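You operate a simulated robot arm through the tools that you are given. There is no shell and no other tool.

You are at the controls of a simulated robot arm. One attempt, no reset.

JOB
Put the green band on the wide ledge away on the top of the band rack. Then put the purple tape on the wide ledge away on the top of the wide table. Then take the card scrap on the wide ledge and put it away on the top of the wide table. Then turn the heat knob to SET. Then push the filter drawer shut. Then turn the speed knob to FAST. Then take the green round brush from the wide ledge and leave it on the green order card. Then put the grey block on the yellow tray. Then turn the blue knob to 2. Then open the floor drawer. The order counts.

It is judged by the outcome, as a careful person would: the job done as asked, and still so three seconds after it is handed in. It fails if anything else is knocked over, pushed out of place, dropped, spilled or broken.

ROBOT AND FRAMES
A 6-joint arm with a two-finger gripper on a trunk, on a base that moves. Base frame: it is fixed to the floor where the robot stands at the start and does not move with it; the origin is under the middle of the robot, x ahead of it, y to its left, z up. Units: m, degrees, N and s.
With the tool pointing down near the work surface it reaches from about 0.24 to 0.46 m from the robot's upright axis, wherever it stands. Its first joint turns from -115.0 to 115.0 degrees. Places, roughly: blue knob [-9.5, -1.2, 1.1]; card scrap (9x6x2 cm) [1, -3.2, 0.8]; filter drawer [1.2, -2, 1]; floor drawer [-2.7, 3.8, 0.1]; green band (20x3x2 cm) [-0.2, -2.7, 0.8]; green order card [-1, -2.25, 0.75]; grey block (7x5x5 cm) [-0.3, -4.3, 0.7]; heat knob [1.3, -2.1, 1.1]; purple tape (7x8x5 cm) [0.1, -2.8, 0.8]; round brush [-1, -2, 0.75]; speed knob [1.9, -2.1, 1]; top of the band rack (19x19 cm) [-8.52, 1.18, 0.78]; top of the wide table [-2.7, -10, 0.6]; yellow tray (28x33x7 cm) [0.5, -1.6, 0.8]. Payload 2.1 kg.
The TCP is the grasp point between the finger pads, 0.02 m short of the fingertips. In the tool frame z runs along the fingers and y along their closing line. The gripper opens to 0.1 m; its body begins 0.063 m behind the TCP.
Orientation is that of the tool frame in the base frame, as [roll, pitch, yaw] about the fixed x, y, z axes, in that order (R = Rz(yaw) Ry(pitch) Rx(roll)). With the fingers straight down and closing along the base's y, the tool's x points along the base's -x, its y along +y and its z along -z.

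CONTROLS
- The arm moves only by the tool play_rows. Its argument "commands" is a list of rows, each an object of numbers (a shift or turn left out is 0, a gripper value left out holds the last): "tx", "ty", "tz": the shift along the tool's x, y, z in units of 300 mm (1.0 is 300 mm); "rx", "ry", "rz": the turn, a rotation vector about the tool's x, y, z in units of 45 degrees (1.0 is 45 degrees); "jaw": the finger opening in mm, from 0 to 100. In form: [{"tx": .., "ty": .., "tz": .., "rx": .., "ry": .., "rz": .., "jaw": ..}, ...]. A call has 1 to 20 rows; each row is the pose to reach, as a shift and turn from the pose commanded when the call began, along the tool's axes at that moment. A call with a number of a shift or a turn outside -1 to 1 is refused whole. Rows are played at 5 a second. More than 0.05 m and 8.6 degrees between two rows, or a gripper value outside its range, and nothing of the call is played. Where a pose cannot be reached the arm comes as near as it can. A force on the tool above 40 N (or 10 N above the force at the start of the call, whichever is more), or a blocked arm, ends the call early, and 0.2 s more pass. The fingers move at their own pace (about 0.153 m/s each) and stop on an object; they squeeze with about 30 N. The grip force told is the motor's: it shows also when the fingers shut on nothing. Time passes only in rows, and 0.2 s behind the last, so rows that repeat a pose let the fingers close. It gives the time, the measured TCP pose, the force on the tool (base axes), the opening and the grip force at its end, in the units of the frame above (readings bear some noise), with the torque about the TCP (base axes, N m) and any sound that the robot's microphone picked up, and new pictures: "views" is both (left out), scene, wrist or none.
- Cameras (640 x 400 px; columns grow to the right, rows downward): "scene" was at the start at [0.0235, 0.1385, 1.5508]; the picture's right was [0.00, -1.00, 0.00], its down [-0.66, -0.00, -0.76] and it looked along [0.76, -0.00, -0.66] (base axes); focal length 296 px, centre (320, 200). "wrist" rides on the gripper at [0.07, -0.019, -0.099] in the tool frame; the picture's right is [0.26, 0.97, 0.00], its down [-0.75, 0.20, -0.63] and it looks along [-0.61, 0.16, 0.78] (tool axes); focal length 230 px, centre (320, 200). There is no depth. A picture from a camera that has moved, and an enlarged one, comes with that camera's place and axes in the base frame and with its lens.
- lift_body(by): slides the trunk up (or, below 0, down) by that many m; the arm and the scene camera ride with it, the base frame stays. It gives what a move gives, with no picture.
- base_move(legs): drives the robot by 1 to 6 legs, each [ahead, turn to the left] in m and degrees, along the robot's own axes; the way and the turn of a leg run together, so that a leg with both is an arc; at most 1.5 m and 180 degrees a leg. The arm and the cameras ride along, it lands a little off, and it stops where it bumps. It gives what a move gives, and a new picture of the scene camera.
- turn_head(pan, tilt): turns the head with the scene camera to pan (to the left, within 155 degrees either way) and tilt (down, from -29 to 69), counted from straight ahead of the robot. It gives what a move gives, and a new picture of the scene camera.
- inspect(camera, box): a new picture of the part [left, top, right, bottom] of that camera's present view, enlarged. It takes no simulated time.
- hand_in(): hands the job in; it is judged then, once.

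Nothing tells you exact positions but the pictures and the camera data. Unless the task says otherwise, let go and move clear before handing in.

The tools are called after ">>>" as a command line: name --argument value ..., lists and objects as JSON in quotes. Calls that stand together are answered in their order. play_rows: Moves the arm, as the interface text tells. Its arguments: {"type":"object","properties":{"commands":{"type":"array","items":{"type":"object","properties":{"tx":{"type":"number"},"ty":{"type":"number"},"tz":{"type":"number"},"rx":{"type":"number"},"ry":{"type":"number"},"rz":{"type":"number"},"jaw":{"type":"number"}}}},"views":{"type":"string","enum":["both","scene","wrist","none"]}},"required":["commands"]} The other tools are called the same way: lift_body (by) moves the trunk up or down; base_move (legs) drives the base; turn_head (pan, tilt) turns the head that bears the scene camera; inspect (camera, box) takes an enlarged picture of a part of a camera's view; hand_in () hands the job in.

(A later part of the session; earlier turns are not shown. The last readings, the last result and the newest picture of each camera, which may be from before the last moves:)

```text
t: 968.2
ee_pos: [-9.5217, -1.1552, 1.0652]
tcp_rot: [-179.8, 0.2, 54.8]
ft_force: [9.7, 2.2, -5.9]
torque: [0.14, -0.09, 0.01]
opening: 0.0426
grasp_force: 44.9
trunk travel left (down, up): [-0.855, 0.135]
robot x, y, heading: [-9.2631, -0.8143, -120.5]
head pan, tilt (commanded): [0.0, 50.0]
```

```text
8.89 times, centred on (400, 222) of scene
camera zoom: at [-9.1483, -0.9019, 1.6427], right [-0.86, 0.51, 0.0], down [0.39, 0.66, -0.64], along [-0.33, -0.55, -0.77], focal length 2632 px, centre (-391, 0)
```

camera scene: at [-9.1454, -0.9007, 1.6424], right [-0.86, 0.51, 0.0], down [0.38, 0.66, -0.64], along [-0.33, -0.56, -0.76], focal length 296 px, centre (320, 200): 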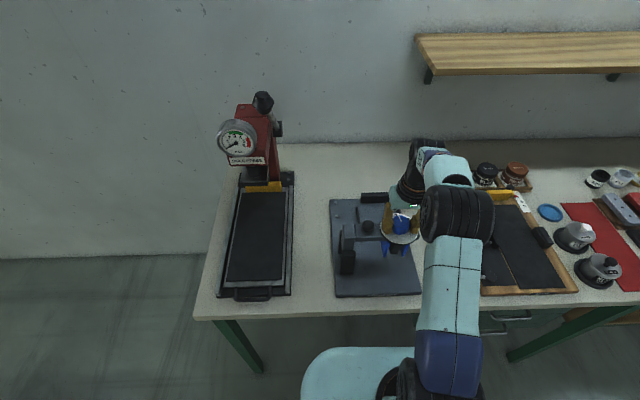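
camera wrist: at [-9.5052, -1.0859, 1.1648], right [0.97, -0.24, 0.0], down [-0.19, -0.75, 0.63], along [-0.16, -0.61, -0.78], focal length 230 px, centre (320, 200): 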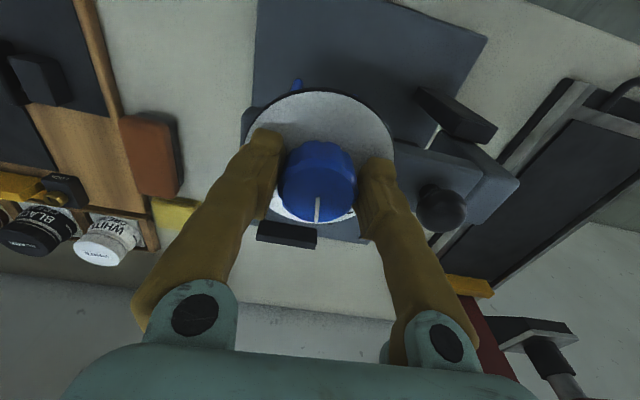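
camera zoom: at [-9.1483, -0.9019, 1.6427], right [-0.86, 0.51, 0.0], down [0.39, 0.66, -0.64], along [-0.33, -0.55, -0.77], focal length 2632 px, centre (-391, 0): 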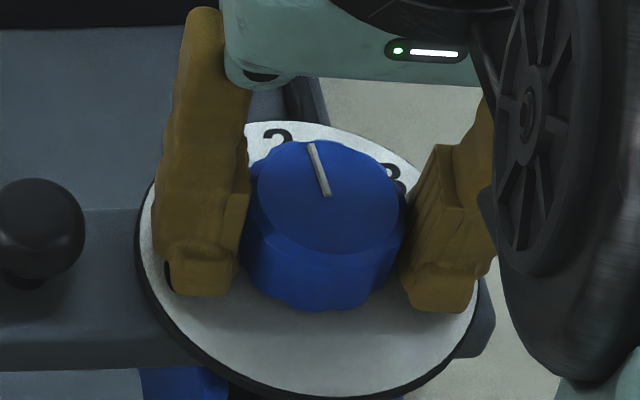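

>>> play_rows --commands '[{"rz": 0.045, "tx": 0.006, "ty": 0.01}, {"rz": 0.09, "tx": 0.006, "ty": 0.01}, {"rz": 0.09, "tx": 0.006, "ty": 0.01}]' --views "none"

>>> play_rows --commands '[{"jaw": 50}, {"jaw": 65}, {"jaw": 75}, {"jaw": 75}]' --views "none"

>>> play_rows --commands '[{"tz": -0.06}, {"tz": -0.14}, {"tz": -0.22}, {"tz": -0.24}]' --views "wrist"

>>> inspect --camera "scene" --box '[360, 190, 440, 250]'

```text
t: 969.0
ee_pos: [-9.522, -1.156, 1.0648]
tcp_rot: [-180.0, 0.2, 50.9]
ft_force: [-2.2, 0.6, 4.0]
torque: [-0.15, 0.39, 0.01]
opening: 0.0428
grasp_force: 44.7
trunk travel left (down, up): [-0.855, 0.135]
robot x, y, heading: [-9.2635, -0.8158, -120.7]
head pan, tilt (commanded): [0.0, 50.0]
```

```text
t: 970.0
ee_pos: [-9.5199, -1.1566, 1.0647]
tcp_rot: [180.0, 0.0, 51.0]
ft_force: [-0.1, -0.5, 0.0]
torque: [0.01, 0.0, -0.01]
opening: 0.0752
grasp_force: 0.0
trunk travel left (down, up): [-0.855, 0.135]
robot x, y, heading: [-9.2634, -0.8134, -120.1]
head pan, tilt (commanded): [0.0, 50.0]
```

```text
t: 971.0
ee_pos: [-9.5218, -1.1563, 1.1382]
tcp_rot: [-179.9, 0.0, 50.9]
ft_force: [0.7, 0.5, -0.1]
torque: [0.03, 0.0, 0.01]
opening: 0.0748
grasp_force: 0.0
trunk travel left (down, up): [-0.855, 0.135]
robot x, y, heading: [-9.2612, -0.8171, -120.4]
head pan, tilt (commanded): [0.0, 50.0]
camera wrist: at [-9.4925, -1.0908, 1.2364], right [0.91, -0.41, 0.0], down [-0.32, -0.71, 0.63], along [-0.26, -0.57, -0.78], focal length 230 px, centre (320, 200)
```

wrist: 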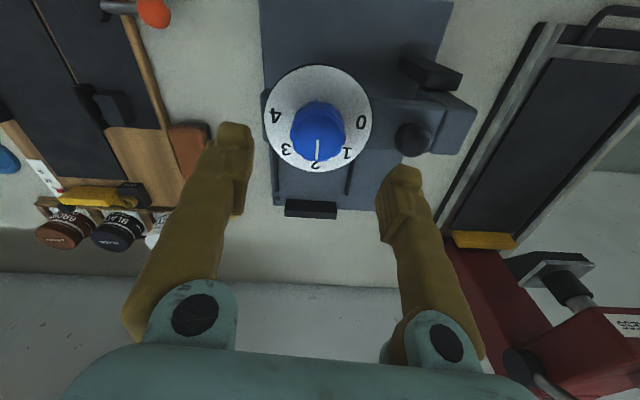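

```text
6.67 times, centred on (400, 220) of scene
camera zoom: at [-9.1523, -0.9019, 1.643], right [-0.86, 0.51, 0.0], down [0.39, 0.66, -0.64], along [-0.33, -0.55, -0.77], focal length 1974 px, centre (-213, 67)
```

zoom: 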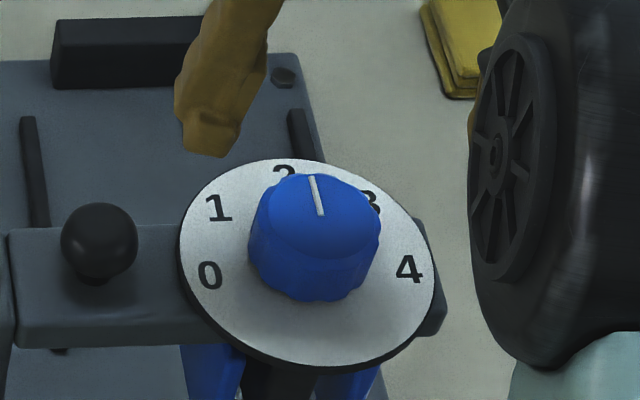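

>>> inspect --camera "wrist" --box '[250, 55, 390, 185]'

```text
3.08 times, centred on (320, 120) of wrist
camera zoom: at [-9.4925, -1.0908, 1.2364], right [0.91, -0.41, 0.0], down [-0.32, -0.71, 0.63], along [-0.26, -0.57, -0.78], focal length 708 px, centre (320, 446)
```

zoom: 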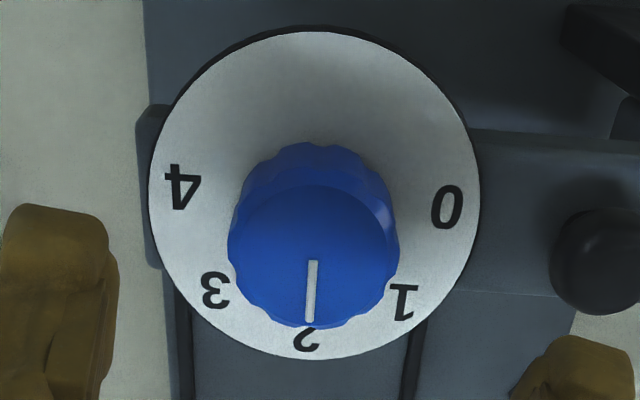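

The pointer is exactly on 2. Last task: the floor drawer. I'll lift the hand clear, back off and drive around to the shelf on the other side.

>>> play_rows --commands '[{"tz": -0.05}, {"tz": -0.1}, {"tz": -0.1}]' --views "none"

>>> base_move --legs '[[-0.45, 0], [0, -90], [1.5, 0], [0.15, 0], [0, -90]]'

>>> turn_head --pan 0 --tilt 15

```text
t: 971.8
ee_pos: [-9.5209, -1.1559, 1.1683]
tcp_rot: [-179.9, 0.1, 51.0]
ft_force: [0.5, -0.6, -0.1]
torque: [-0.01, -0.02, 0.01]
opening: 0.075
grasp_force: 0.1
trunk travel left (down, up): [-0.855, 0.135]
robot x, y, heading: [-9.2616, -0.8166, -120.3]
head pan, tilt (commanded): [0.0, 50.0]
```

```text
t: 990.3
ee_pos: [-10.1945, 0.7733, 1.167]
tcp_rot: [-179.9, 0.0, -130.4]
ft_force: [0.1, 0.3, 0.1]
torque: [0.0, 0.01, 0.01]
opening: 0.0748
grasp_force: 0.1
trunk travel left (down, up): [-0.855, 0.135]
robot x, y, heading: [-10.4594, 0.4401, 57.9]
head pan, tilt (commanded): [0.0, 50.0]
camera scene: at [-10.5715, 0.5264, 1.643], right [0.85, -0.53, 0.0], down [-0.4, -0.65, -0.64], along [0.34, 0.55, -0.77], focal length 296 px, centre (320, 200)
```

scene: 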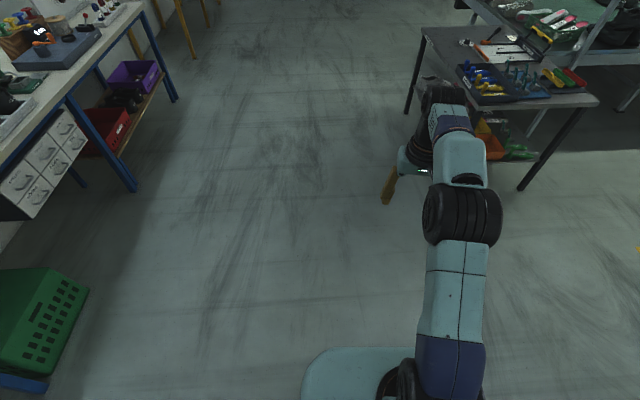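

```text
t: 991.3
ee_pos: [-10.1946, 0.7733, 1.1683]
tcp_rot: [-179.9, -0.2, -130.6]
ft_force: [-0.5, -0.7, 0.3]
torque: [0.01, 0.01, -0.02]
opening: 0.0747
grasp_force: 0.1
trunk travel left (down, up): [-0.855, 0.135]
robot x, y, heading: [-10.4629, 0.4413, 57.8]
head pan, tilt (commanded): [0.0, 15.0]
camera scene: at [-10.5628, 0.5404, 1.6966], right [0.85, -0.53, 0.0], down [-0.14, -0.22, -0.97], along [0.51, 0.82, -0.26], focal length 296 px, centre (320, 200)
```

scene: 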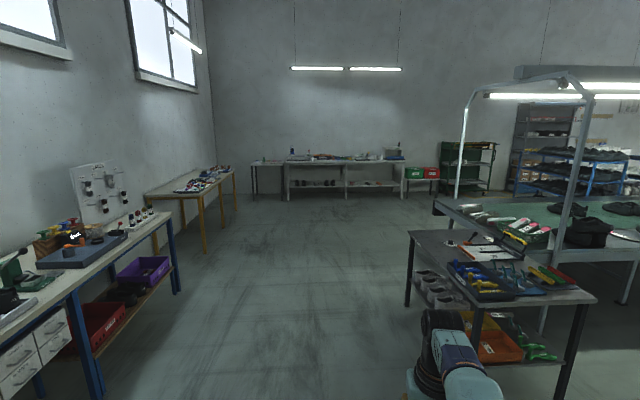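

>>> base_move --legs '[[0, 2.8], [1.5, 0], [1.5, 0], [1.5, 0], [1.25, 0], [0, -88]]'

>>> turn_head --pan 0 --tilt 20

```text
t: 1023.0
ee_pos: [-7.2671, 5.2229, 1.1669]
tcp_rot: [-179.9, 0.0, 143.8]
ft_force: [0.3, 0.4, 0.1]
torque: [0.01, -0.01, 0.01]
opening: 0.0752
grasp_force: 0.1
trunk travel left (down, up): [-0.855, 0.135]
robot x, y, heading: [-7.6197, 5.4612, -27.5]
head pan, tilt (commanded): [0.0, 15.0]
camera scene: at [-7.5289, 5.5705, 1.6967], right [-0.46, -0.89, 0.0], down [-0.23, 0.12, -0.97], along [0.86, -0.45, -0.26], focal length 296 px, centre (320, 200)
```

scene: 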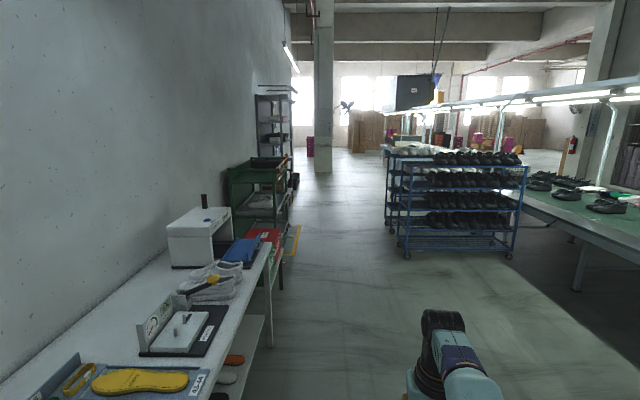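

```text
t: 1023.6
ee_pos: [-7.2684, 5.2221, 1.1679]
tcp_rot: [-179.9, 0.1, 143.9]
ft_force: [0.2, -0.6, 0.0]
torque: [0.0, 0.0, 0.0]
opening: 0.0751
grasp_force: 0.1
trunk travel left (down, up): [-0.855, 0.135]
robot x, y, heading: [-7.6212, 5.4654, -27.7]
head pan, tilt (commanded): [0.0, 20.0]
camera scene: at [-7.5291, 5.5704, 1.6886], right [-0.46, -0.89, 0.0], down [-0.3, 0.16, -0.94], along [0.83, -0.43, -0.34], focal length 296 px, centre (320, 200)
```

scene: 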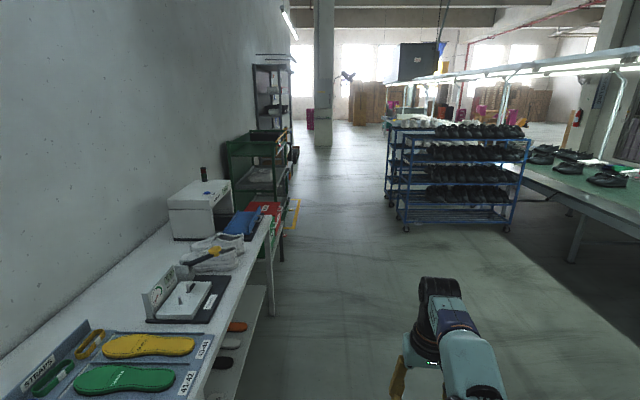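

>>> base_move --legs '[[0, -2.6], [1.5, 0], [1.5, 0], [1.5, 0], [0.5, 0]]'

>>> turn_head --pan 80 --tilt 45

```text
t: 1047.9
ee_pos: [-3.0161, 2.6637, 1.1678]
tcp_rot: [180.0, 0.1, 138.7]
ft_force: [-0.1, -0.4, -0.1]
torque: [0.0, 0.01, -0.04]
opening: 0.0752
grasp_force: 0.1
trunk travel left (down, up): [-0.855, 0.135]
robot x, y, heading: [-3.3432, 2.9332, -32.6]
head pan, tilt (commanded): [0.0, 20.0]
camera scene: at [-3.2436, 3.0333, 1.6886], right [-0.54, -0.84, 0.0], down [-0.29, 0.18, -0.94], along [0.79, -0.51, -0.34], focal length 296 px, centre (320, 200)
```

scene: 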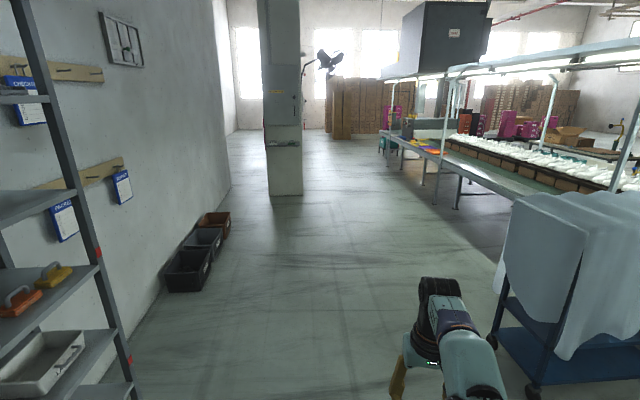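

```text
t: 1049.4
ee_pos: [-3.0135, 2.6635, 1.1674]
tcp_rot: [-179.9, 0.0, 138.7]
ft_force: [0.2, -0.9, 0.1]
torque: [-0.01, 0.03, 0.01]
opening: 0.075
grasp_force: 0.0
trunk travel left (down, up): [-0.855, 0.135]
robot x, y, heading: [-3.3469, 2.936, -33.1]
head pan, tilt (commanded): [80.0, 45.0]
camera scene: at [-3.2658, 3.1426, 1.6499], right [0.73, -0.68, 0.0], down [-0.48, -0.52, -0.71], along [0.48, 0.52, -0.71], focal length 296 px, centre (320, 200)
```

scene: 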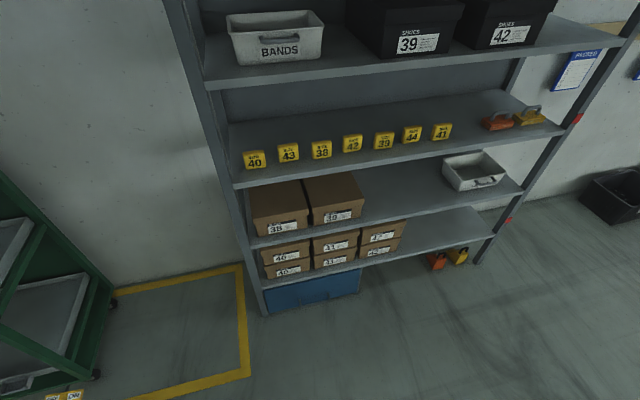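

>>> inspect --camera "scene" --box '[240, 230, 400, 330]'

```text
4.00 times, centred on (320, 280) of scene
camera zoom: at [-3.2658, 3.1426, 1.6499], right [0.73, -0.68, 0.0], down [-0.48, -0.52, -0.71], along [0.48, 0.52, -0.71], focal length 1184 px, centre (320, -120)
```

zoom: 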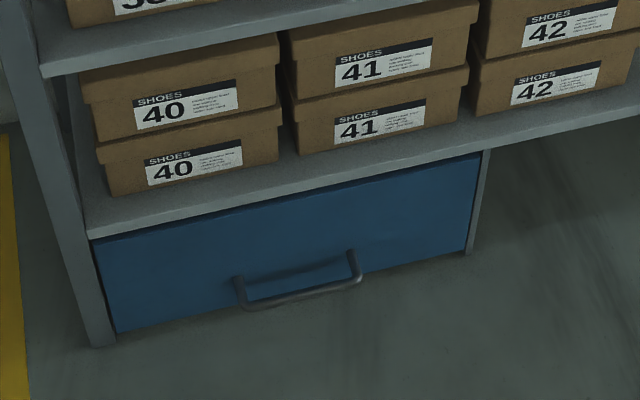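

The blue floor drawer has a U-shaped bar handle at about u=-4.25, v≈1.82, z≈0.1. I'll face it and approach for a closer look with the trunk lowered.

>>> base_move --legs '[[0.11, 0], [0, 93], [0.2, 0]]'

>>> lift_body --by -0.5

>>> turn_head --pan 0 --tilt 45

>>> inspect --camera "scene" --box '[240, 120, 440, 260]'

```text
t: 1055.7
ee_pos: [-2.8875, 3.3851, 1.1678]
tcp_rot: [180.0, 0.1, -129.8]
ft_force: [0.6, -0.2, 0.4]
torque: [0.0, -0.02, -0.01]
opening: 0.0749
grasp_force: 0.2
trunk travel left (down, up): [-0.855, 0.135]
robot x, y, heading: [-3.1488, 3.0462, 58.8]
head pan, tilt (commanded): [80.0, 45.0]
camera scene: at [-3.3629, 3.119, 1.6498], right [0.66, 0.75, 0.0], down [0.53, -0.46, -0.71], along [-0.53, 0.47, -0.71], focal length 296 px, centre (320, 200)
```

scene: 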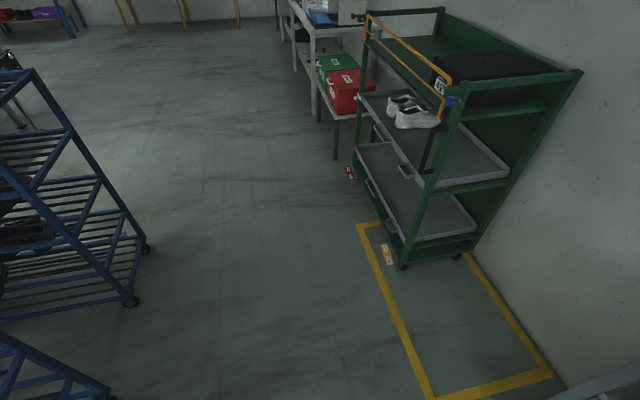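

```text
refused: -0.5 is not a number from -0.4 to 0.4
```

```text
t: 1057.2
ee_pos: [-2.887, 3.3867, 1.1681]
tcp_rot: [-179.9, -0.1, -129.8]
ft_force: [-0.4, -0.4, -0.4]
torque: [0.0, 0.02, -0.02]
opening: 0.075
grasp_force: 0.0
trunk travel left (down, up): [-0.855, 0.135]
robot x, y, heading: [-3.1495, 3.0467, 58.8]
head pan, tilt (commanded): [0.0, 45.0]
camera scene: at [-3.2586, 3.1373, 1.6499], right [0.86, -0.52, 0.0], down [-0.36, -0.61, -0.71], along [0.37, 0.61, -0.71], focal length 296 px, centre (320, 200)
```

scene: 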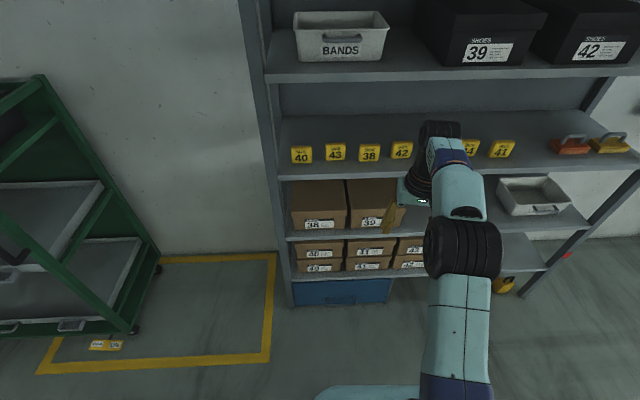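

```text
2.86 times, centred on (340, 190) of scene
camera zoom: at [-3.2586, 3.1373, 1.6499], right [0.86, -0.52, 0.0], down [-0.36, -0.61, -0.71], along [0.37, 0.61, -0.71], focal length 846 px, centre (263, 229)
```

zoom: 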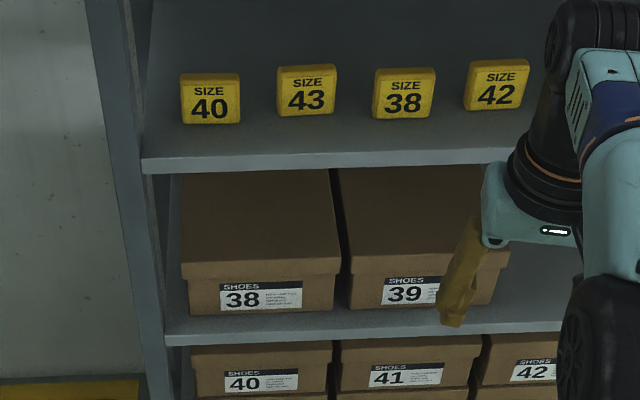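

Squarely in front of the drawer at u=-4.25. Lowering the trunk in two steps.

>>> lift_body --by -0.4

>>> lift_body --by -0.35

>>> turn_head --pan 0 --tilt 40

>>> inspect --camera "scene" --box '[240, 150, 440, 290]'

>>> inspect --camera "wrist" --box '[0, 0, 640, 400]'

```text
t: 1061.1
ee_pos: [-2.8874, 3.385, 0.7671]
tcp_rot: [-179.8, 0.0, -129.8]
ft_force: [0.6, -0.4, -0.4]
torque: [-0.03, 0.03, 0.0]
opening: 0.0749
grasp_force: 0.1
trunk travel left (down, up): [-0.455, 0.535]
robot x, y, heading: [-3.1409, 3.0467, 58.9]
head pan, tilt (commanded): [0.0, 45.0]
```

```text
t: 1064.5
ee_pos: [-2.8871, 3.3867, 0.4183]
tcp_rot: [-179.9, 0.0, -129.8]
ft_force: [0.7, -0.4, -0.3]
torque: [-0.03, 0.03, -0.01]
opening: 0.075
grasp_force: 0.0
trunk travel left (down, up): [-0.105, 0.885]
robot x, y, heading: [-3.1499, 3.047, 59.1]
head pan, tilt (commanded): [0.0, 45.0]
```

```text
t: 1065.2
ee_pos: [-2.8864, 3.3863, 0.4184]
tcp_rot: [-179.9, 0.1, -129.9]
ft_force: [0.1, 0.7, 0.1]
torque: [0.02, -0.01, 0.02]
opening: 0.0752
grasp_force: 0.0
trunk travel left (down, up): [-0.105, 0.885]
robot x, y, heading: [-3.1502, 3.0485, 58.7]
head pan, tilt (commanded): [0.0, 40.0]
camera scene: at [-3.2564, 3.1404, 0.9071], right [0.86, -0.52, 0.0], down [-0.33, -0.55, -0.77], along [0.4, 0.66, -0.64], focal length 296 px, centre (320, 200)
```

scene: 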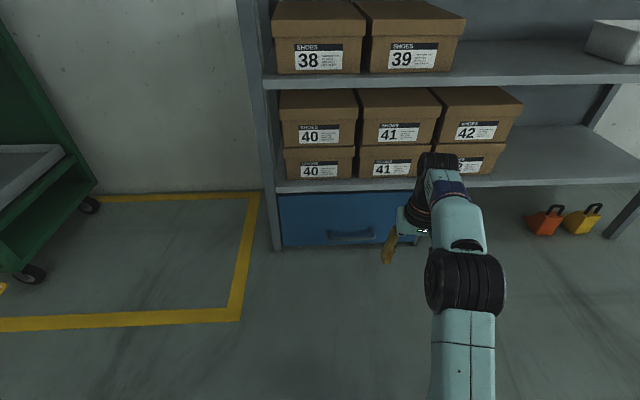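

```text
2.86 times, centred on (340, 220) of scene
camera zoom: at [-3.2564, 3.1404, 0.9071], right [0.86, -0.52, 0.0], down [-0.33, -0.55, -0.77], along [0.4, 0.66, -0.64], focal length 846 px, centre (263, 143)
```

zoom: 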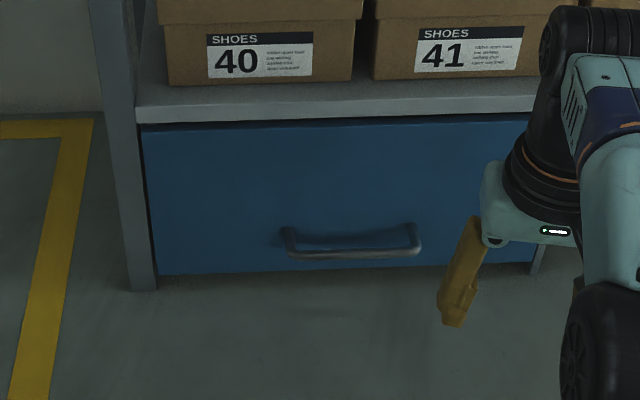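

```text
1.00 times, centred on (320, 200) of wrist (not enlarged: the box is as wide or as high as the picture)
camera zoom: at [-2.9178, 3.3209, 0.5168], right [-0.91, 0.42, 0.0], down [0.33, 0.7, 0.63], along [0.27, 0.57, -0.78], focal length 230 px, centre (320, 200)
```

zoom: 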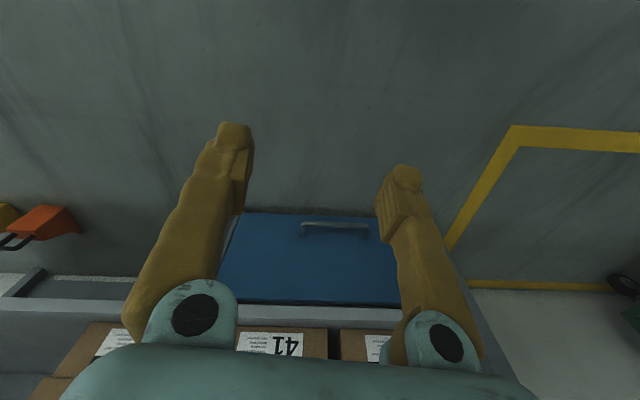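

The handle bar is at about u=-4.257, v≈1.82, z≈0.10, protruding ~4 cm from the blue front. I'll hook it from above with closed fingers tilted forward. First: lower the trunk fully, square the tool, and tilt it to 55° below horizontal.

>>> lift_body --by -0.09

>>> play_rows --commands '[{"rz": -0.11, "ty": 0.1, "jaw": 0}, {"rz": -0.22, "ty": 0.2}, {"rz": -0.22, "ty": 0.2}]' --views "none"

>>> play_rows --commands '[{"ry": -0.16}, {"ry": -0.32}, {"ry": -0.48}, {"ry": -0.64}, {"ry": -0.778}, {"ry": -0.778}]' --views "both"

```text
t: 1066.4
ee_pos: [-2.8857, 3.3866, 0.3276]
tcp_rot: [-179.9, 0.0, -129.8]
ft_force: [0.5, -0.1, 0.2]
torque: [0.03, 0.0, -0.01]
opening: 0.075
grasp_force: 0.2
trunk travel left (down, up): [-0.015, 0.975]
robot x, y, heading: [-3.1483, 3.0476, 59.1]
head pan, tilt (commanded): [0.0, 40.0]
```

```text
t: 1067.2
ee_pos: [-2.9333, 3.4248, 0.3259]
tcp_rot: [-179.9, 0.0, -119.8]
ft_force: [-0.7, -0.8, 0.7]
torque: [0.04, -0.04, 0.02]
opening: 0.0001
grasp_force: 29.3
trunk travel left (down, up): [-0.015, 0.975]
robot x, y, heading: [-3.1483, 3.0454, 58.7]
head pan, tilt (commanded): [0.0, 40.0]
```

```text
t: 1068.6
ee_pos: [-2.9327, 3.425, 0.3279]
tcp_rot: [-179.8, 35.1, -119.8]
ft_force: [0.0, 0.4, -0.3]
torque: [-0.01, 0.01, -0.02]
opening: 0.0
grasp_force: 29.2
trunk travel left (down, up): [-0.015, 0.975]
robot x, y, heading: [-3.1501, 3.0505, 58.9]
head pan, tilt (commanded): [0.0, 40.0]
camera scene: at [-3.2564, 3.1404, 0.8172], right [0.86, -0.52, 0.0], down [-0.33, -0.55, -0.77], along [0.4, 0.66, -0.64], focal length 296 px, centre (320, 200)
camera wrist: at [-2.9738, 3.3169, 0.369], right [-0.94, 0.3, -0.15], down [-0.05, 0.32, 0.95], along [0.33, 0.9, -0.29], focal length 230 px, centre (320, 200)
```

scene: 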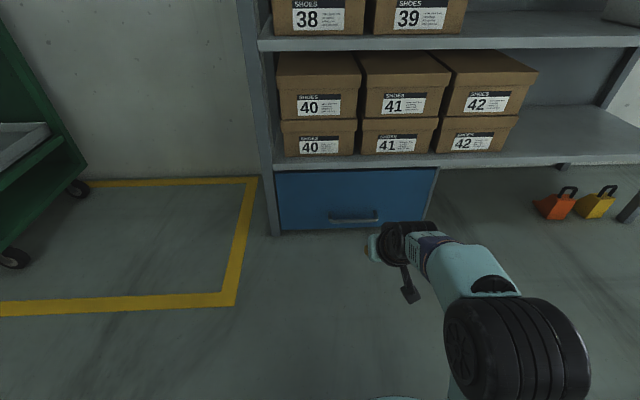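
wrist: 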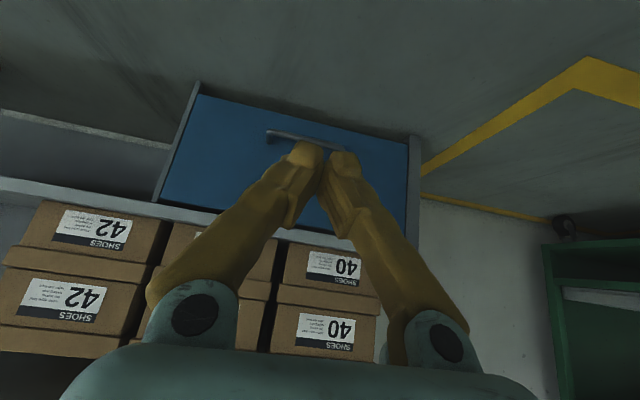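

The tool is tilted. Bar estimate: v≈1.826, z≈0.105. I'll extend forward and down to z≈0.165 (just above bar height), still well in front.

>>> play_rows --commands '[{"tx": 0.007, "tz": 0.11}, {"tx": 0.014, "tz": 0.22}, {"tx": 0.021, "tz": 0.33}, {"tx": 0.028, "tz": 0.44}, {"tx": 0.034, "tz": 0.54}, {"tx": 0.039, "tz": 0.636}, {"tx": 0.039, "tz": 0.636}]' --views "both"

```text
t: 1070.2
ee_pos: [-2.8814, 3.5133, 0.1627]
tcp_rot: [-179.9, 35.0, -120.0]
ft_force: [0.1, -0.9, -1.9]
torque: [0.02, -0.01, 0.02]
opening: 0.0001
grasp_force: 29.7
trunk travel left (down, up): [-0.015, 0.975]
robot x, y, heading: [-3.1493, 3.0517, 59.1]
head pan, tilt (commanded): [0.0, 40.0]
camera scene: at [-3.2564, 3.1404, 0.8172], right [0.86, -0.52, 0.0], down [-0.33, -0.55, -0.77], along [0.4, 0.66, -0.64], focal length 296 px, centre (320, 200)
camera wrist: at [-2.9237, 3.4039, 0.2038], right [-0.94, 0.3, -0.15], down [-0.05, 0.32, 0.95], along [0.33, 0.9, -0.29], focal length 230 px, centre (320, 200)
```

scene: 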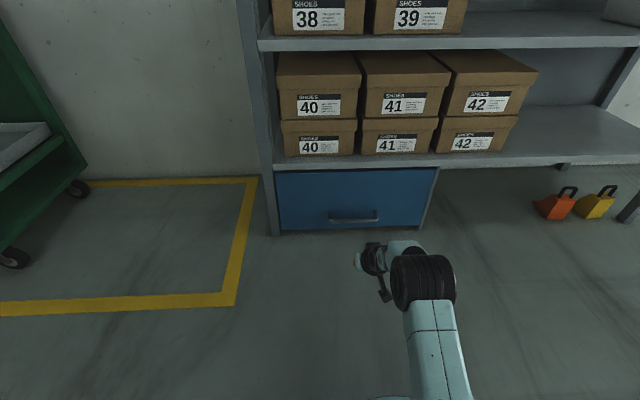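
wrist: 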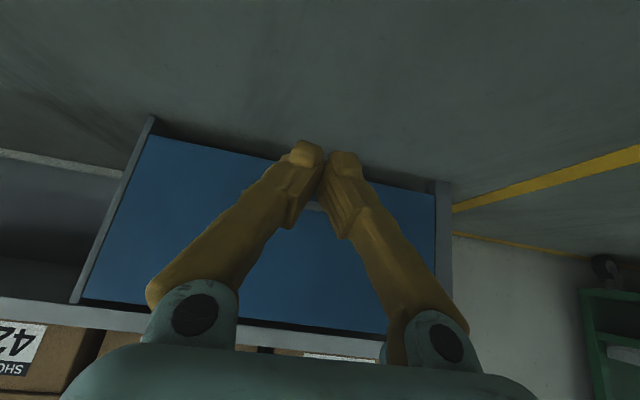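

Reachable and stable. Driving the base forward 0.2 m toward the drawer.

>>> base_move --legs '[[0.2, 0]]'

>>> turn_head --pan -5 --tilt 50

>>> inspect --camera "scene" --box '[260, 130, 440, 270]'

>>> inspect --camera "wrist" --box '[160, 60, 480, 260]'

```text
t: 1071.8
ee_pos: [-2.779, 3.6836, 0.1623]
tcp_rot: [-179.9, 34.9, -119.8]
ft_force: [0.4, -0.5, -0.3]
torque: [0.03, 0.04, -0.01]
opening: 0.0
grasp_force: 29.5
trunk travel left (down, up): [-0.015, 0.975]
robot x, y, heading: [-3.0436, 3.2167, 59.1]
head pan, tilt (commanded): [0.0, 40.0]
camera scene: at [-3.1538, 3.3107, 0.8172], right [0.86, -0.52, 0.0], down [-0.33, -0.55, -0.77], along [0.4, 0.66, -0.64], focal length 296 px, centre (320, 200)
```

scene: 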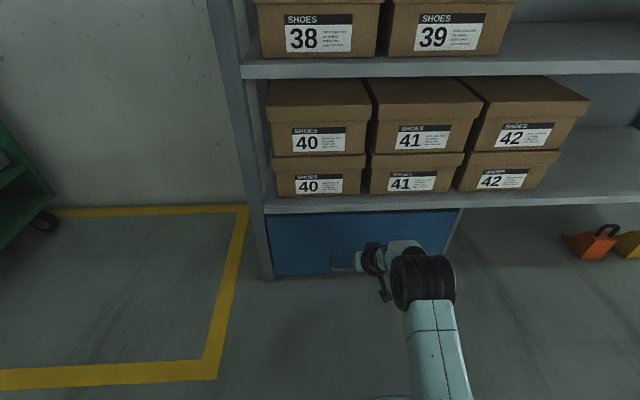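

```text
t: 1072.5
ee_pos: [-2.7808, 3.682, 0.1629]
tcp_rot: [-179.9, 35.0, -119.8]
ft_force: [-0.3, -0.1, -0.4]
torque: [-0.02, 0.0, -0.02]
opening: 0.0001
grasp_force: 29.2
trunk travel left (down, up): [-0.015, 0.975]
robot x, y, heading: [-3.0487, 3.2189, 58.9]
head pan, tilt (commanded): [-5.0, 50.0]
camera scene: at [-3.1523, 3.3002, 0.803], right [0.81, -0.59, 0.0], down [-0.45, -0.62, -0.64], along [0.38, 0.52, -0.77], focal length 296 px, centre (320, 200)
```

scene: 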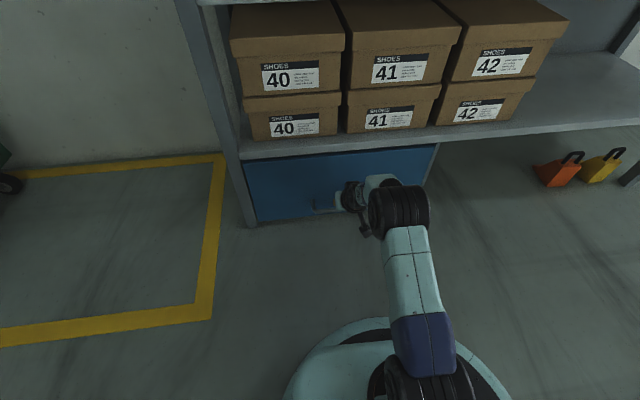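

```text
2.86 times, centred on (350, 200) of scene
camera zoom: at [-3.1523, 3.3002, 0.803], right [0.81, -0.59, 0.0], down [-0.45, -0.62, -0.64], along [0.38, 0.52, -0.77], focal length 846 px, centre (234, 200)
```

zoom: 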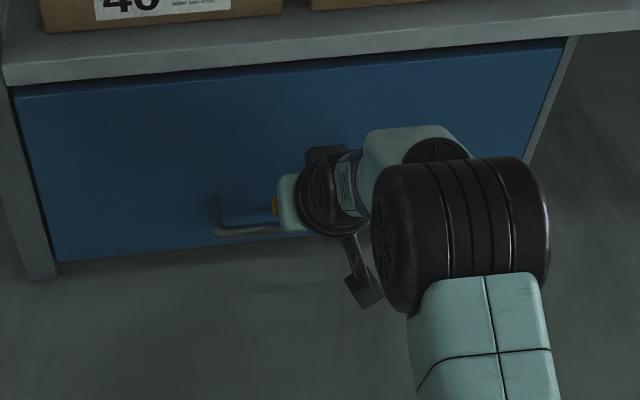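

```text
2.00 times, centred on (320, 160) of wrist
camera zoom: at [-2.8213, 3.5743, 0.2041], right [-0.94, 0.3, -0.15], down [-0.05, 0.32, 0.95], along [0.33, 0.9, -0.29], focal length 460 px, centre (320, 280)
```

zoom: 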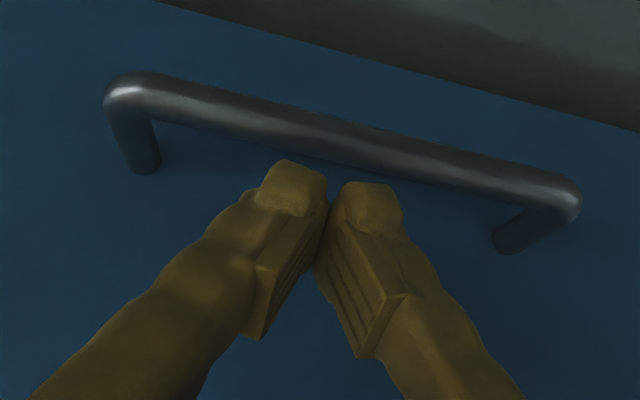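

The wrist camera gives a great view: bar at v≈1.820, z≈0.113, about 4 cm of space behind it. Moving over the bar, then down behind it.

>>> play_rows --commands '[{"tx": -0.04, "tz": 0.028}, {"tx": -0.08, "tz": 0.056}, {"tx": -0.12, "tz": 0.084}, {"tx": -0.12, "tz": 0.084}]' --views "wrist"

```text
t: 1073.5
ee_pos: [-2.7599, 3.7213, 0.1636]
tcp_rot: [-180.0, 34.9, -119.9]
ft_force: [-7.3, -15.1, 4.5]
torque: [0.04, 0.02, 0.09]
opening: 0.006
grasp_force: 29.7
trunk travel left (down, up): [-0.015, 0.975]
robot x, y, heading: [-3.0454, 3.2164, 58.5]
head pan, tilt (commanded): [-5.0, 50.0]
camera wrist: at [-2.8004, 3.6134, 0.2043], right [-0.94, 0.3, -0.15], down [-0.05, 0.32, 0.95], along [0.33, 0.9, -0.29], focal length 230 px, centre (320, 200)
```

wrist: 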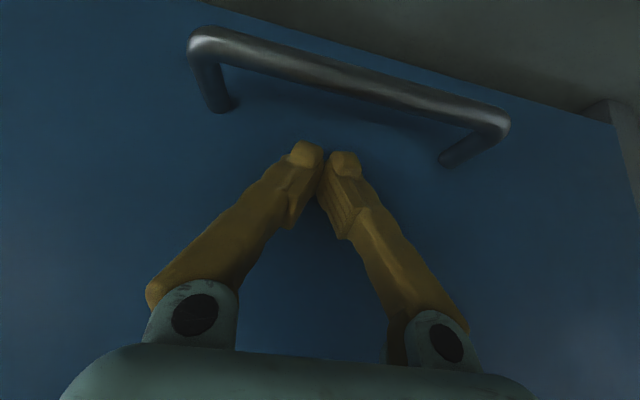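

Touched the drawer face lightly (17 N). Backing off 1 cm and lowering behind the bar.

>>> play_rows --commands '[{"tx": 0.026, "tz": -0.018}, {"tx": 0.055, "tz": 0.023}, {"tx": 0.084, "tz": 0.064}, {"tx": 0.112, "tz": 0.105}, {"tx": 0.112, "tz": 0.105}]' --views "both"

```text
t: 1074.7
ee_pos: [-2.7627, 3.7131, 0.1203]
tcp_rot: [-179.9, 35.4, -119.8]
ft_force: [2.7, 4.1, 12.8]
torque: [-0.16, -0.04, 0.06]
opening: 0.0
grasp_force: 29.5
trunk travel left (down, up): [-0.015, 0.975]
robot x, y, heading: [-3.0468, 3.2227, 59.0]
head pan, tilt (commanded): [-5.0, 50.0]
camera scene: at [-3.1531, 3.2989, 0.8032], right [0.81, -0.59, 0.0], down [-0.45, -0.62, -0.64], along [0.38, 0.52, -0.76], focal length 296 px, centre (320, 200)
camera wrist: at [-2.8037, 3.6047, 0.1612], right [-0.94, 0.3, -0.15], down [-0.05, 0.31, 0.95], along [0.33, 0.9, -0.28], focal length 230 px, centre (320, 200)
```

scene: 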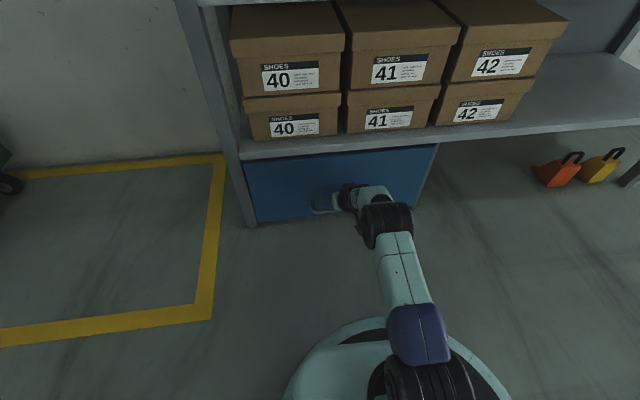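
wrist: 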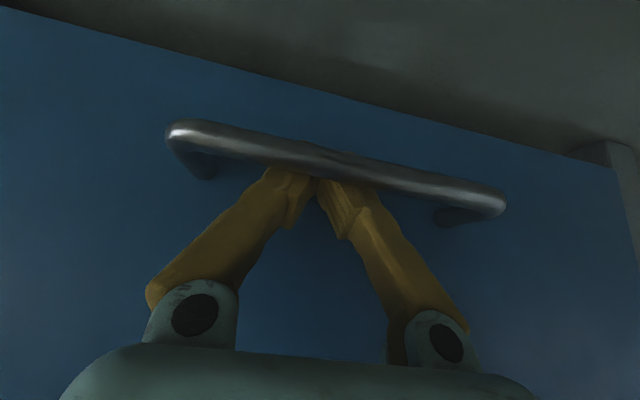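

The fingertips are hooked behind the bar. Pulling back gently with the arm.

>>> play_rows --commands '[{"tx": 0.027, "tz": -0.019}, {"tx": 0.055, "tz": -0.038}, {"tx": 0.082, "tz": -0.057}, {"tx": 0.11, "tz": -0.077}, {"tx": 0.137, "tz": -0.096}, {"tx": 0.137, "tz": -0.096}]' --views "both"

```text
t: 1076.1
ee_pos: [-2.7878, 3.6696, 0.1163]
tcp_rot: [-179.9, 35.0, -119.8]
ft_force: [2.5, -0.4, -0.1]
torque: [-0.01, -0.02, 0.03]
opening: 0.0002
grasp_force: 29.7
trunk travel left (down, up): [-0.015, 0.975]
robot x, y, heading: [-3.0442, 3.2194, 58.9]
head pan, tilt (commanded): [-5.0, 50.0]
camera scene: at [-3.1524, 3.3, 0.803], right [0.81, -0.59, 0.0], down [-0.45, -0.62, -0.64], along [0.38, 0.52, -0.77], focal length 296 px, centre (320, 200)
camera wrist: at [-2.829, 3.5611, 0.1586], right [-0.94, 0.3, -0.15], down [-0.05, 0.32, 0.95], along [0.33, 0.9, -0.29], focal length 230 px, centre (320, 200)
```

scene: 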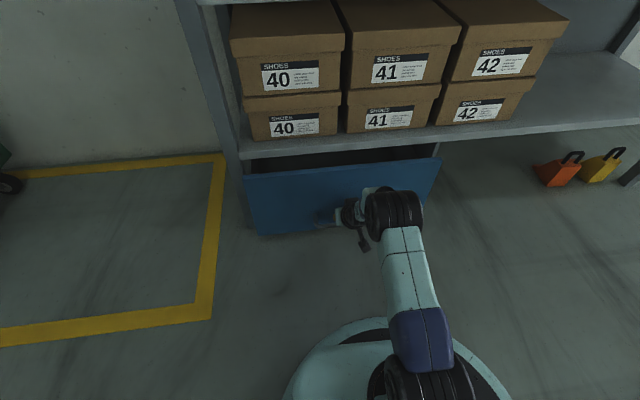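
wrist: 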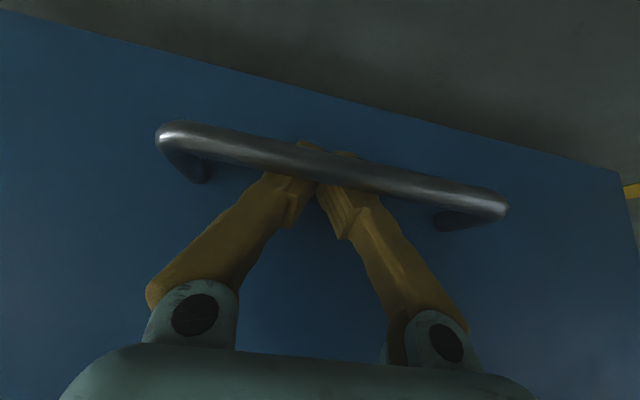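

The drawer is sliding open. Continuing to pull by reversing the base in small steps.

>>> base_move --legs '[[-0.08, 0]]'

>>> base_move --legs '[[-0.06, 0]]'

```text
t: 1077.2
ee_pos: [-2.8302, 3.5993, 0.1162]
tcp_rot: [-180.0, 35.0, -119.8]
ft_force: [0.7, -0.5, -0.2]
torque: [0.01, 0.0, -0.02]
opening: 0.0002
grasp_force: 30.0
trunk travel left (down, up): [-0.015, 0.975]
robot x, y, heading: [-3.0872, 3.15, 59.0]
head pan, tilt (commanded): [-5.0, 50.0]
camera scene: at [-3.1942, 3.2306, 0.803], right [0.81, -0.59, 0.0], down [-0.45, -0.62, -0.64], along [0.38, 0.52, -0.77], focal length 296 px, centre (320, 200)
```

scene: 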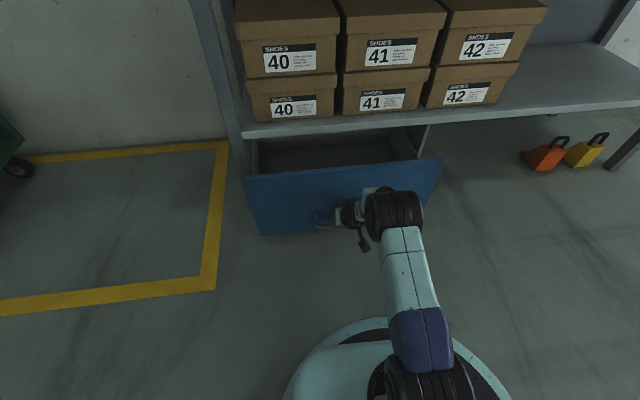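

```text
t: 1078.1
ee_pos: [-2.8624, 3.5477, 0.1165]
tcp_rot: [-179.9, 35.0, -119.7]
ft_force: [-1.0, 0.8, -0.6]
torque: [0.01, 0.02, -0.02]
opening: 0.0001
grasp_force: 28.9
trunk travel left (down, up): [-0.015, 0.975]
robot x, y, heading: [-3.1183, 3.0959, 58.9]
head pan, tilt (commanded): [-5.0, 50.0]
camera scene: at [-3.2254, 3.1786, 0.803], right [0.81, -0.59, 0.0], down [-0.45, -0.62, -0.64], along [0.38, 0.52, -0.77], focal length 296 px, centre (320, 200)
```

scene: 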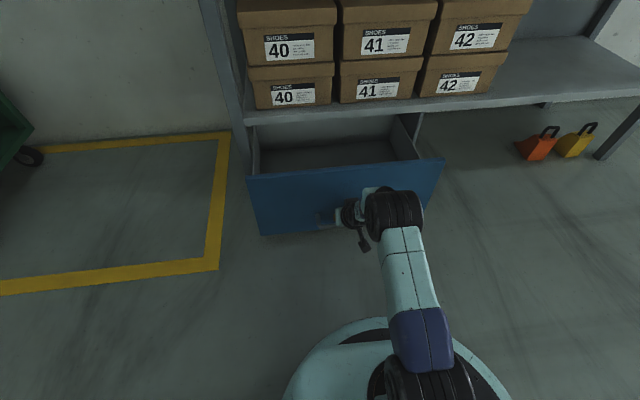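

About 19 cm open now with negligible force. Continuing in smaller steps to find the end of travel.

>>> base_move --legs '[[-0.05, 0]]'

>>> base_move --legs '[[-0.04, 0]]'

```text
t: 1079.1
ee_pos: [-2.889, 3.5052, 0.1171]
tcp_rot: [-180.0, 34.9, -119.6]
ft_force: [0.1, 0.6, -0.4]
torque: [-0.01, -0.01, -0.01]
opening: 0.0001
grasp_force: 29.7
trunk travel left (down, up): [-0.015, 0.975]
robot x, y, heading: [-3.1426, 3.0544, 59.0]
head pan, tilt (commanded): [-5.0, 50.0]
camera scene: at [-3.2517, 3.1349, 0.803], right [0.81, -0.59, 0.0], down [-0.45, -0.62, -0.64], along [0.38, 0.52, -0.77], focal length 296 px, centre (320, 200)
```

scene: 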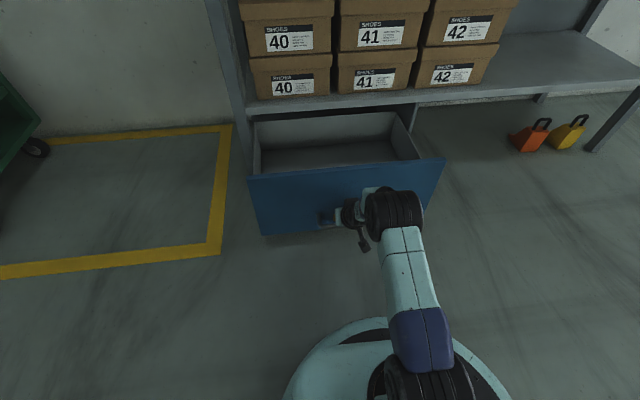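

```text
t: 1080.0
ee_pos: [-2.9085, 3.47, 0.1176]
tcp_rot: [-180.0, 34.8, -119.8]
ft_force: [0.4, 0.4, -1.1]
torque: [-0.01, -0.03, 0.02]
opening: 0.0001
grasp_force: 29.6
trunk travel left (down, up): [-0.015, 0.975]
robot x, y, heading: [-3.1671, 3.0225, 59.1]
head pan, tilt (commanded): [-5.0, 50.0]
camera scene: at [-3.2722, 3.1007, 0.803], right [0.81, -0.59, 0.0], down [-0.45, -0.62, -0.64], along [0.38, 0.52, -0.77], focal length 296 px, centre (320, 200)
```

scene: 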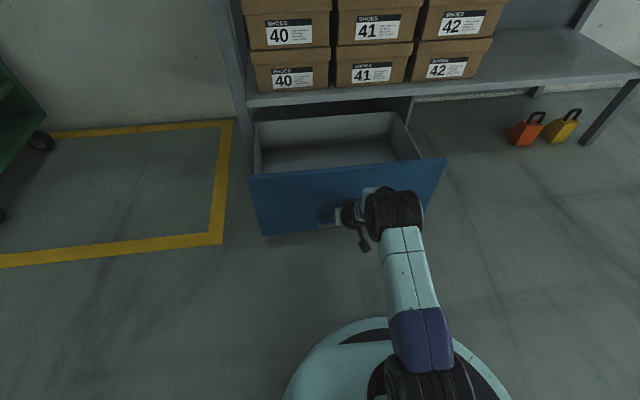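

>>> play_rows --commands '[{"tx": 0.022, "tz": -0.0153}, {"tx": 0.044, "tz": -0.0306}, {"tx": 0.066, "tz": -0.046}, {"tx": 0.088, "tz": -0.061}, {"tx": 0.109, "tz": -0.0765}, {"tx": 0.109, "tz": -0.0765}]' --views "both"

```text
t: 1080.8
ee_pos: [-2.9181, 3.4566, 0.1224]
tcp_rot: [-179.9, 36.3, -119.5]
ft_force: [-0.5, 0.6, 1.8]
torque: [-0.01, -0.05, -0.01]
opening: 0.0
grasp_force: 29.3
trunk travel left (down, up): [-0.015, 0.975]
robot x, y, heading: [-3.165, 3.0173, 59.0]
head pan, tilt (commanded): [-5.0, 50.0]
stopped in row 4: the force on the tool passed its limit at 50 N (the readings are from after the stop); the commanded pose is now the measured one
camera scene: at [-3.272, 3.1011, 0.803], right [0.81, -0.59, 0.0], down [-0.45, -0.62, -0.64], along [0.38, 0.52, -0.77], focal length 296 px, centre (320, 200)
camera wrist: at [-2.9587, 3.3471, 0.161], right [-0.94, 0.3, -0.15], down [-0.06, 0.3, 0.95], along [0.33, 0.91, -0.26], focal length 230 px, centre (320, 200)
```

scene: 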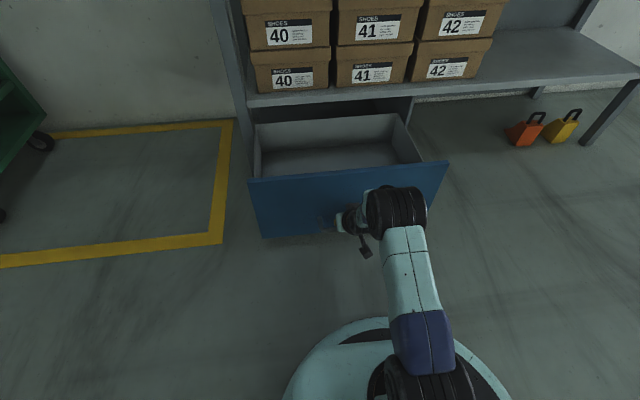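
wrist: 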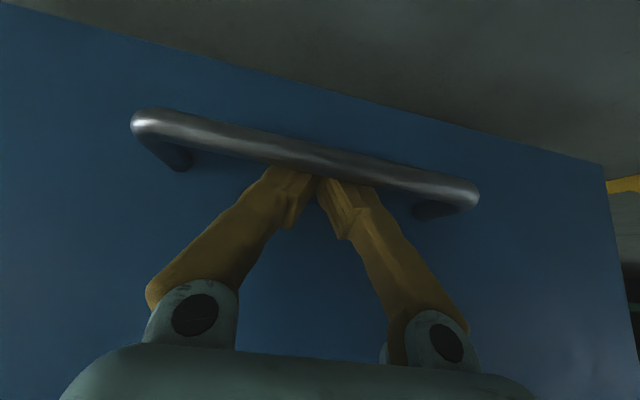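

The drawer hit its end stop: fully open (~30 cm). Unhooking by rising straight up, then retreating.

>>> play_rows --commands '[{"tx": -0.019, "tz": -0.0273}, {"tx": -0.038, "tz": -0.0546}, {"tx": -0.076, "tz": -0.109}, {"tx": -0.115, "tz": -0.164}, {"tx": -0.153, "tz": -0.218}, {"tx": -0.153, "tz": -0.218}]' --views "wrist"

```text
t: 1082.2
ee_pos: [-2.9187, 3.4527, 0.2038]
tcp_rot: [180.0, 36.4, -119.6]
ft_force: [-1.7, -0.3, 0.6]
torque: [-0.02, 0.02, -0.03]
opening: 0.0002
grasp_force: 29.3
trunk travel left (down, up): [-0.015, 0.975]
robot x, y, heading: [-3.1639, 3.0205, 58.8]
head pan, tilt (commanded): [-5.0, 50.0]
camera wrist: at [-2.9591, 3.3451, 0.2419], right [-0.94, 0.3, -0.15], down [-0.06, 0.3, 0.95], along [0.33, 0.91, -0.26], focal length 230 px, centre (320, 200)
```

wrist: 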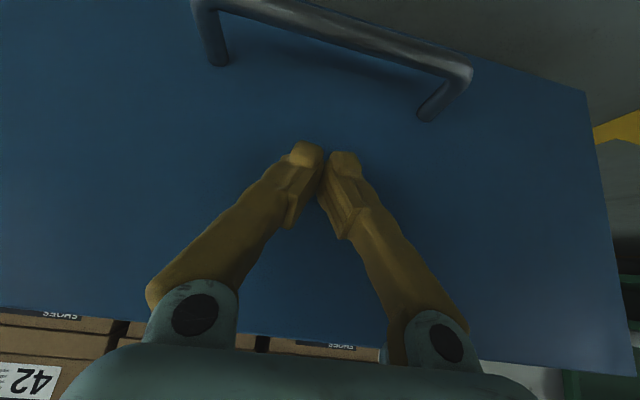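

Clear of the handle. Backing the base away and checking the drawer.

>>> base_move --legs '[[-0.25, 0]]'

>>> turn_head --pan 0 --tilt 30

```text
t: 1084.0
ee_pos: [-3.0448, 3.2415, 0.2029]
tcp_rot: [179.9, 36.5, -119.9]
ft_force: [0.0, 0.2, 0.9]
torque: [-0.01, 0.02, -0.01]
opening: 0.0001
grasp_force: 29.6
trunk travel left (down, up): [-0.015, 0.975]
robot x, y, heading: [-3.2915, 2.8055, 59.0]
head pan, tilt (commanded): [-5.0, 50.0]
camera scene: at [-3.3994, 2.8893, 0.803], right [0.81, -0.59, 0.0], down [-0.45, -0.62, -0.64], along [0.38, 0.52, -0.77], focal length 296 px, centre (320, 200)
```

scene: 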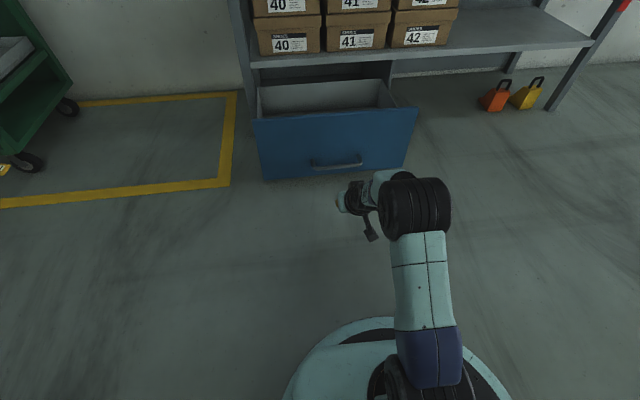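

```text
t: 1084.8
ee_pos: [-3.0438, 3.2403, 0.2026]
tcp_rot: [-180.0, 36.4, -119.8]
ft_force: [0.0, -0.6, -0.3]
torque: [0.02, -0.01, 0.01]
opening: 0.0
grasp_force: 29.9
trunk travel left (down, up): [-0.015, 0.975]
robot x, y, heading: [-3.2936, 2.8099, 58.8]
head pan, tilt (commanded): [0.0, 30.0]
camera scene: at [-3.3981, 2.9044, 0.8324], right [0.86, -0.52, 0.0], down [-0.26, -0.43, -0.87], along [0.45, 0.74, -0.5], focal length 296 px, centre (320, 200)
```

scene: 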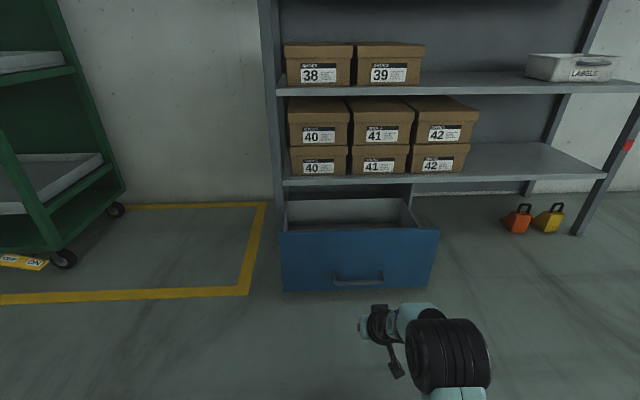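

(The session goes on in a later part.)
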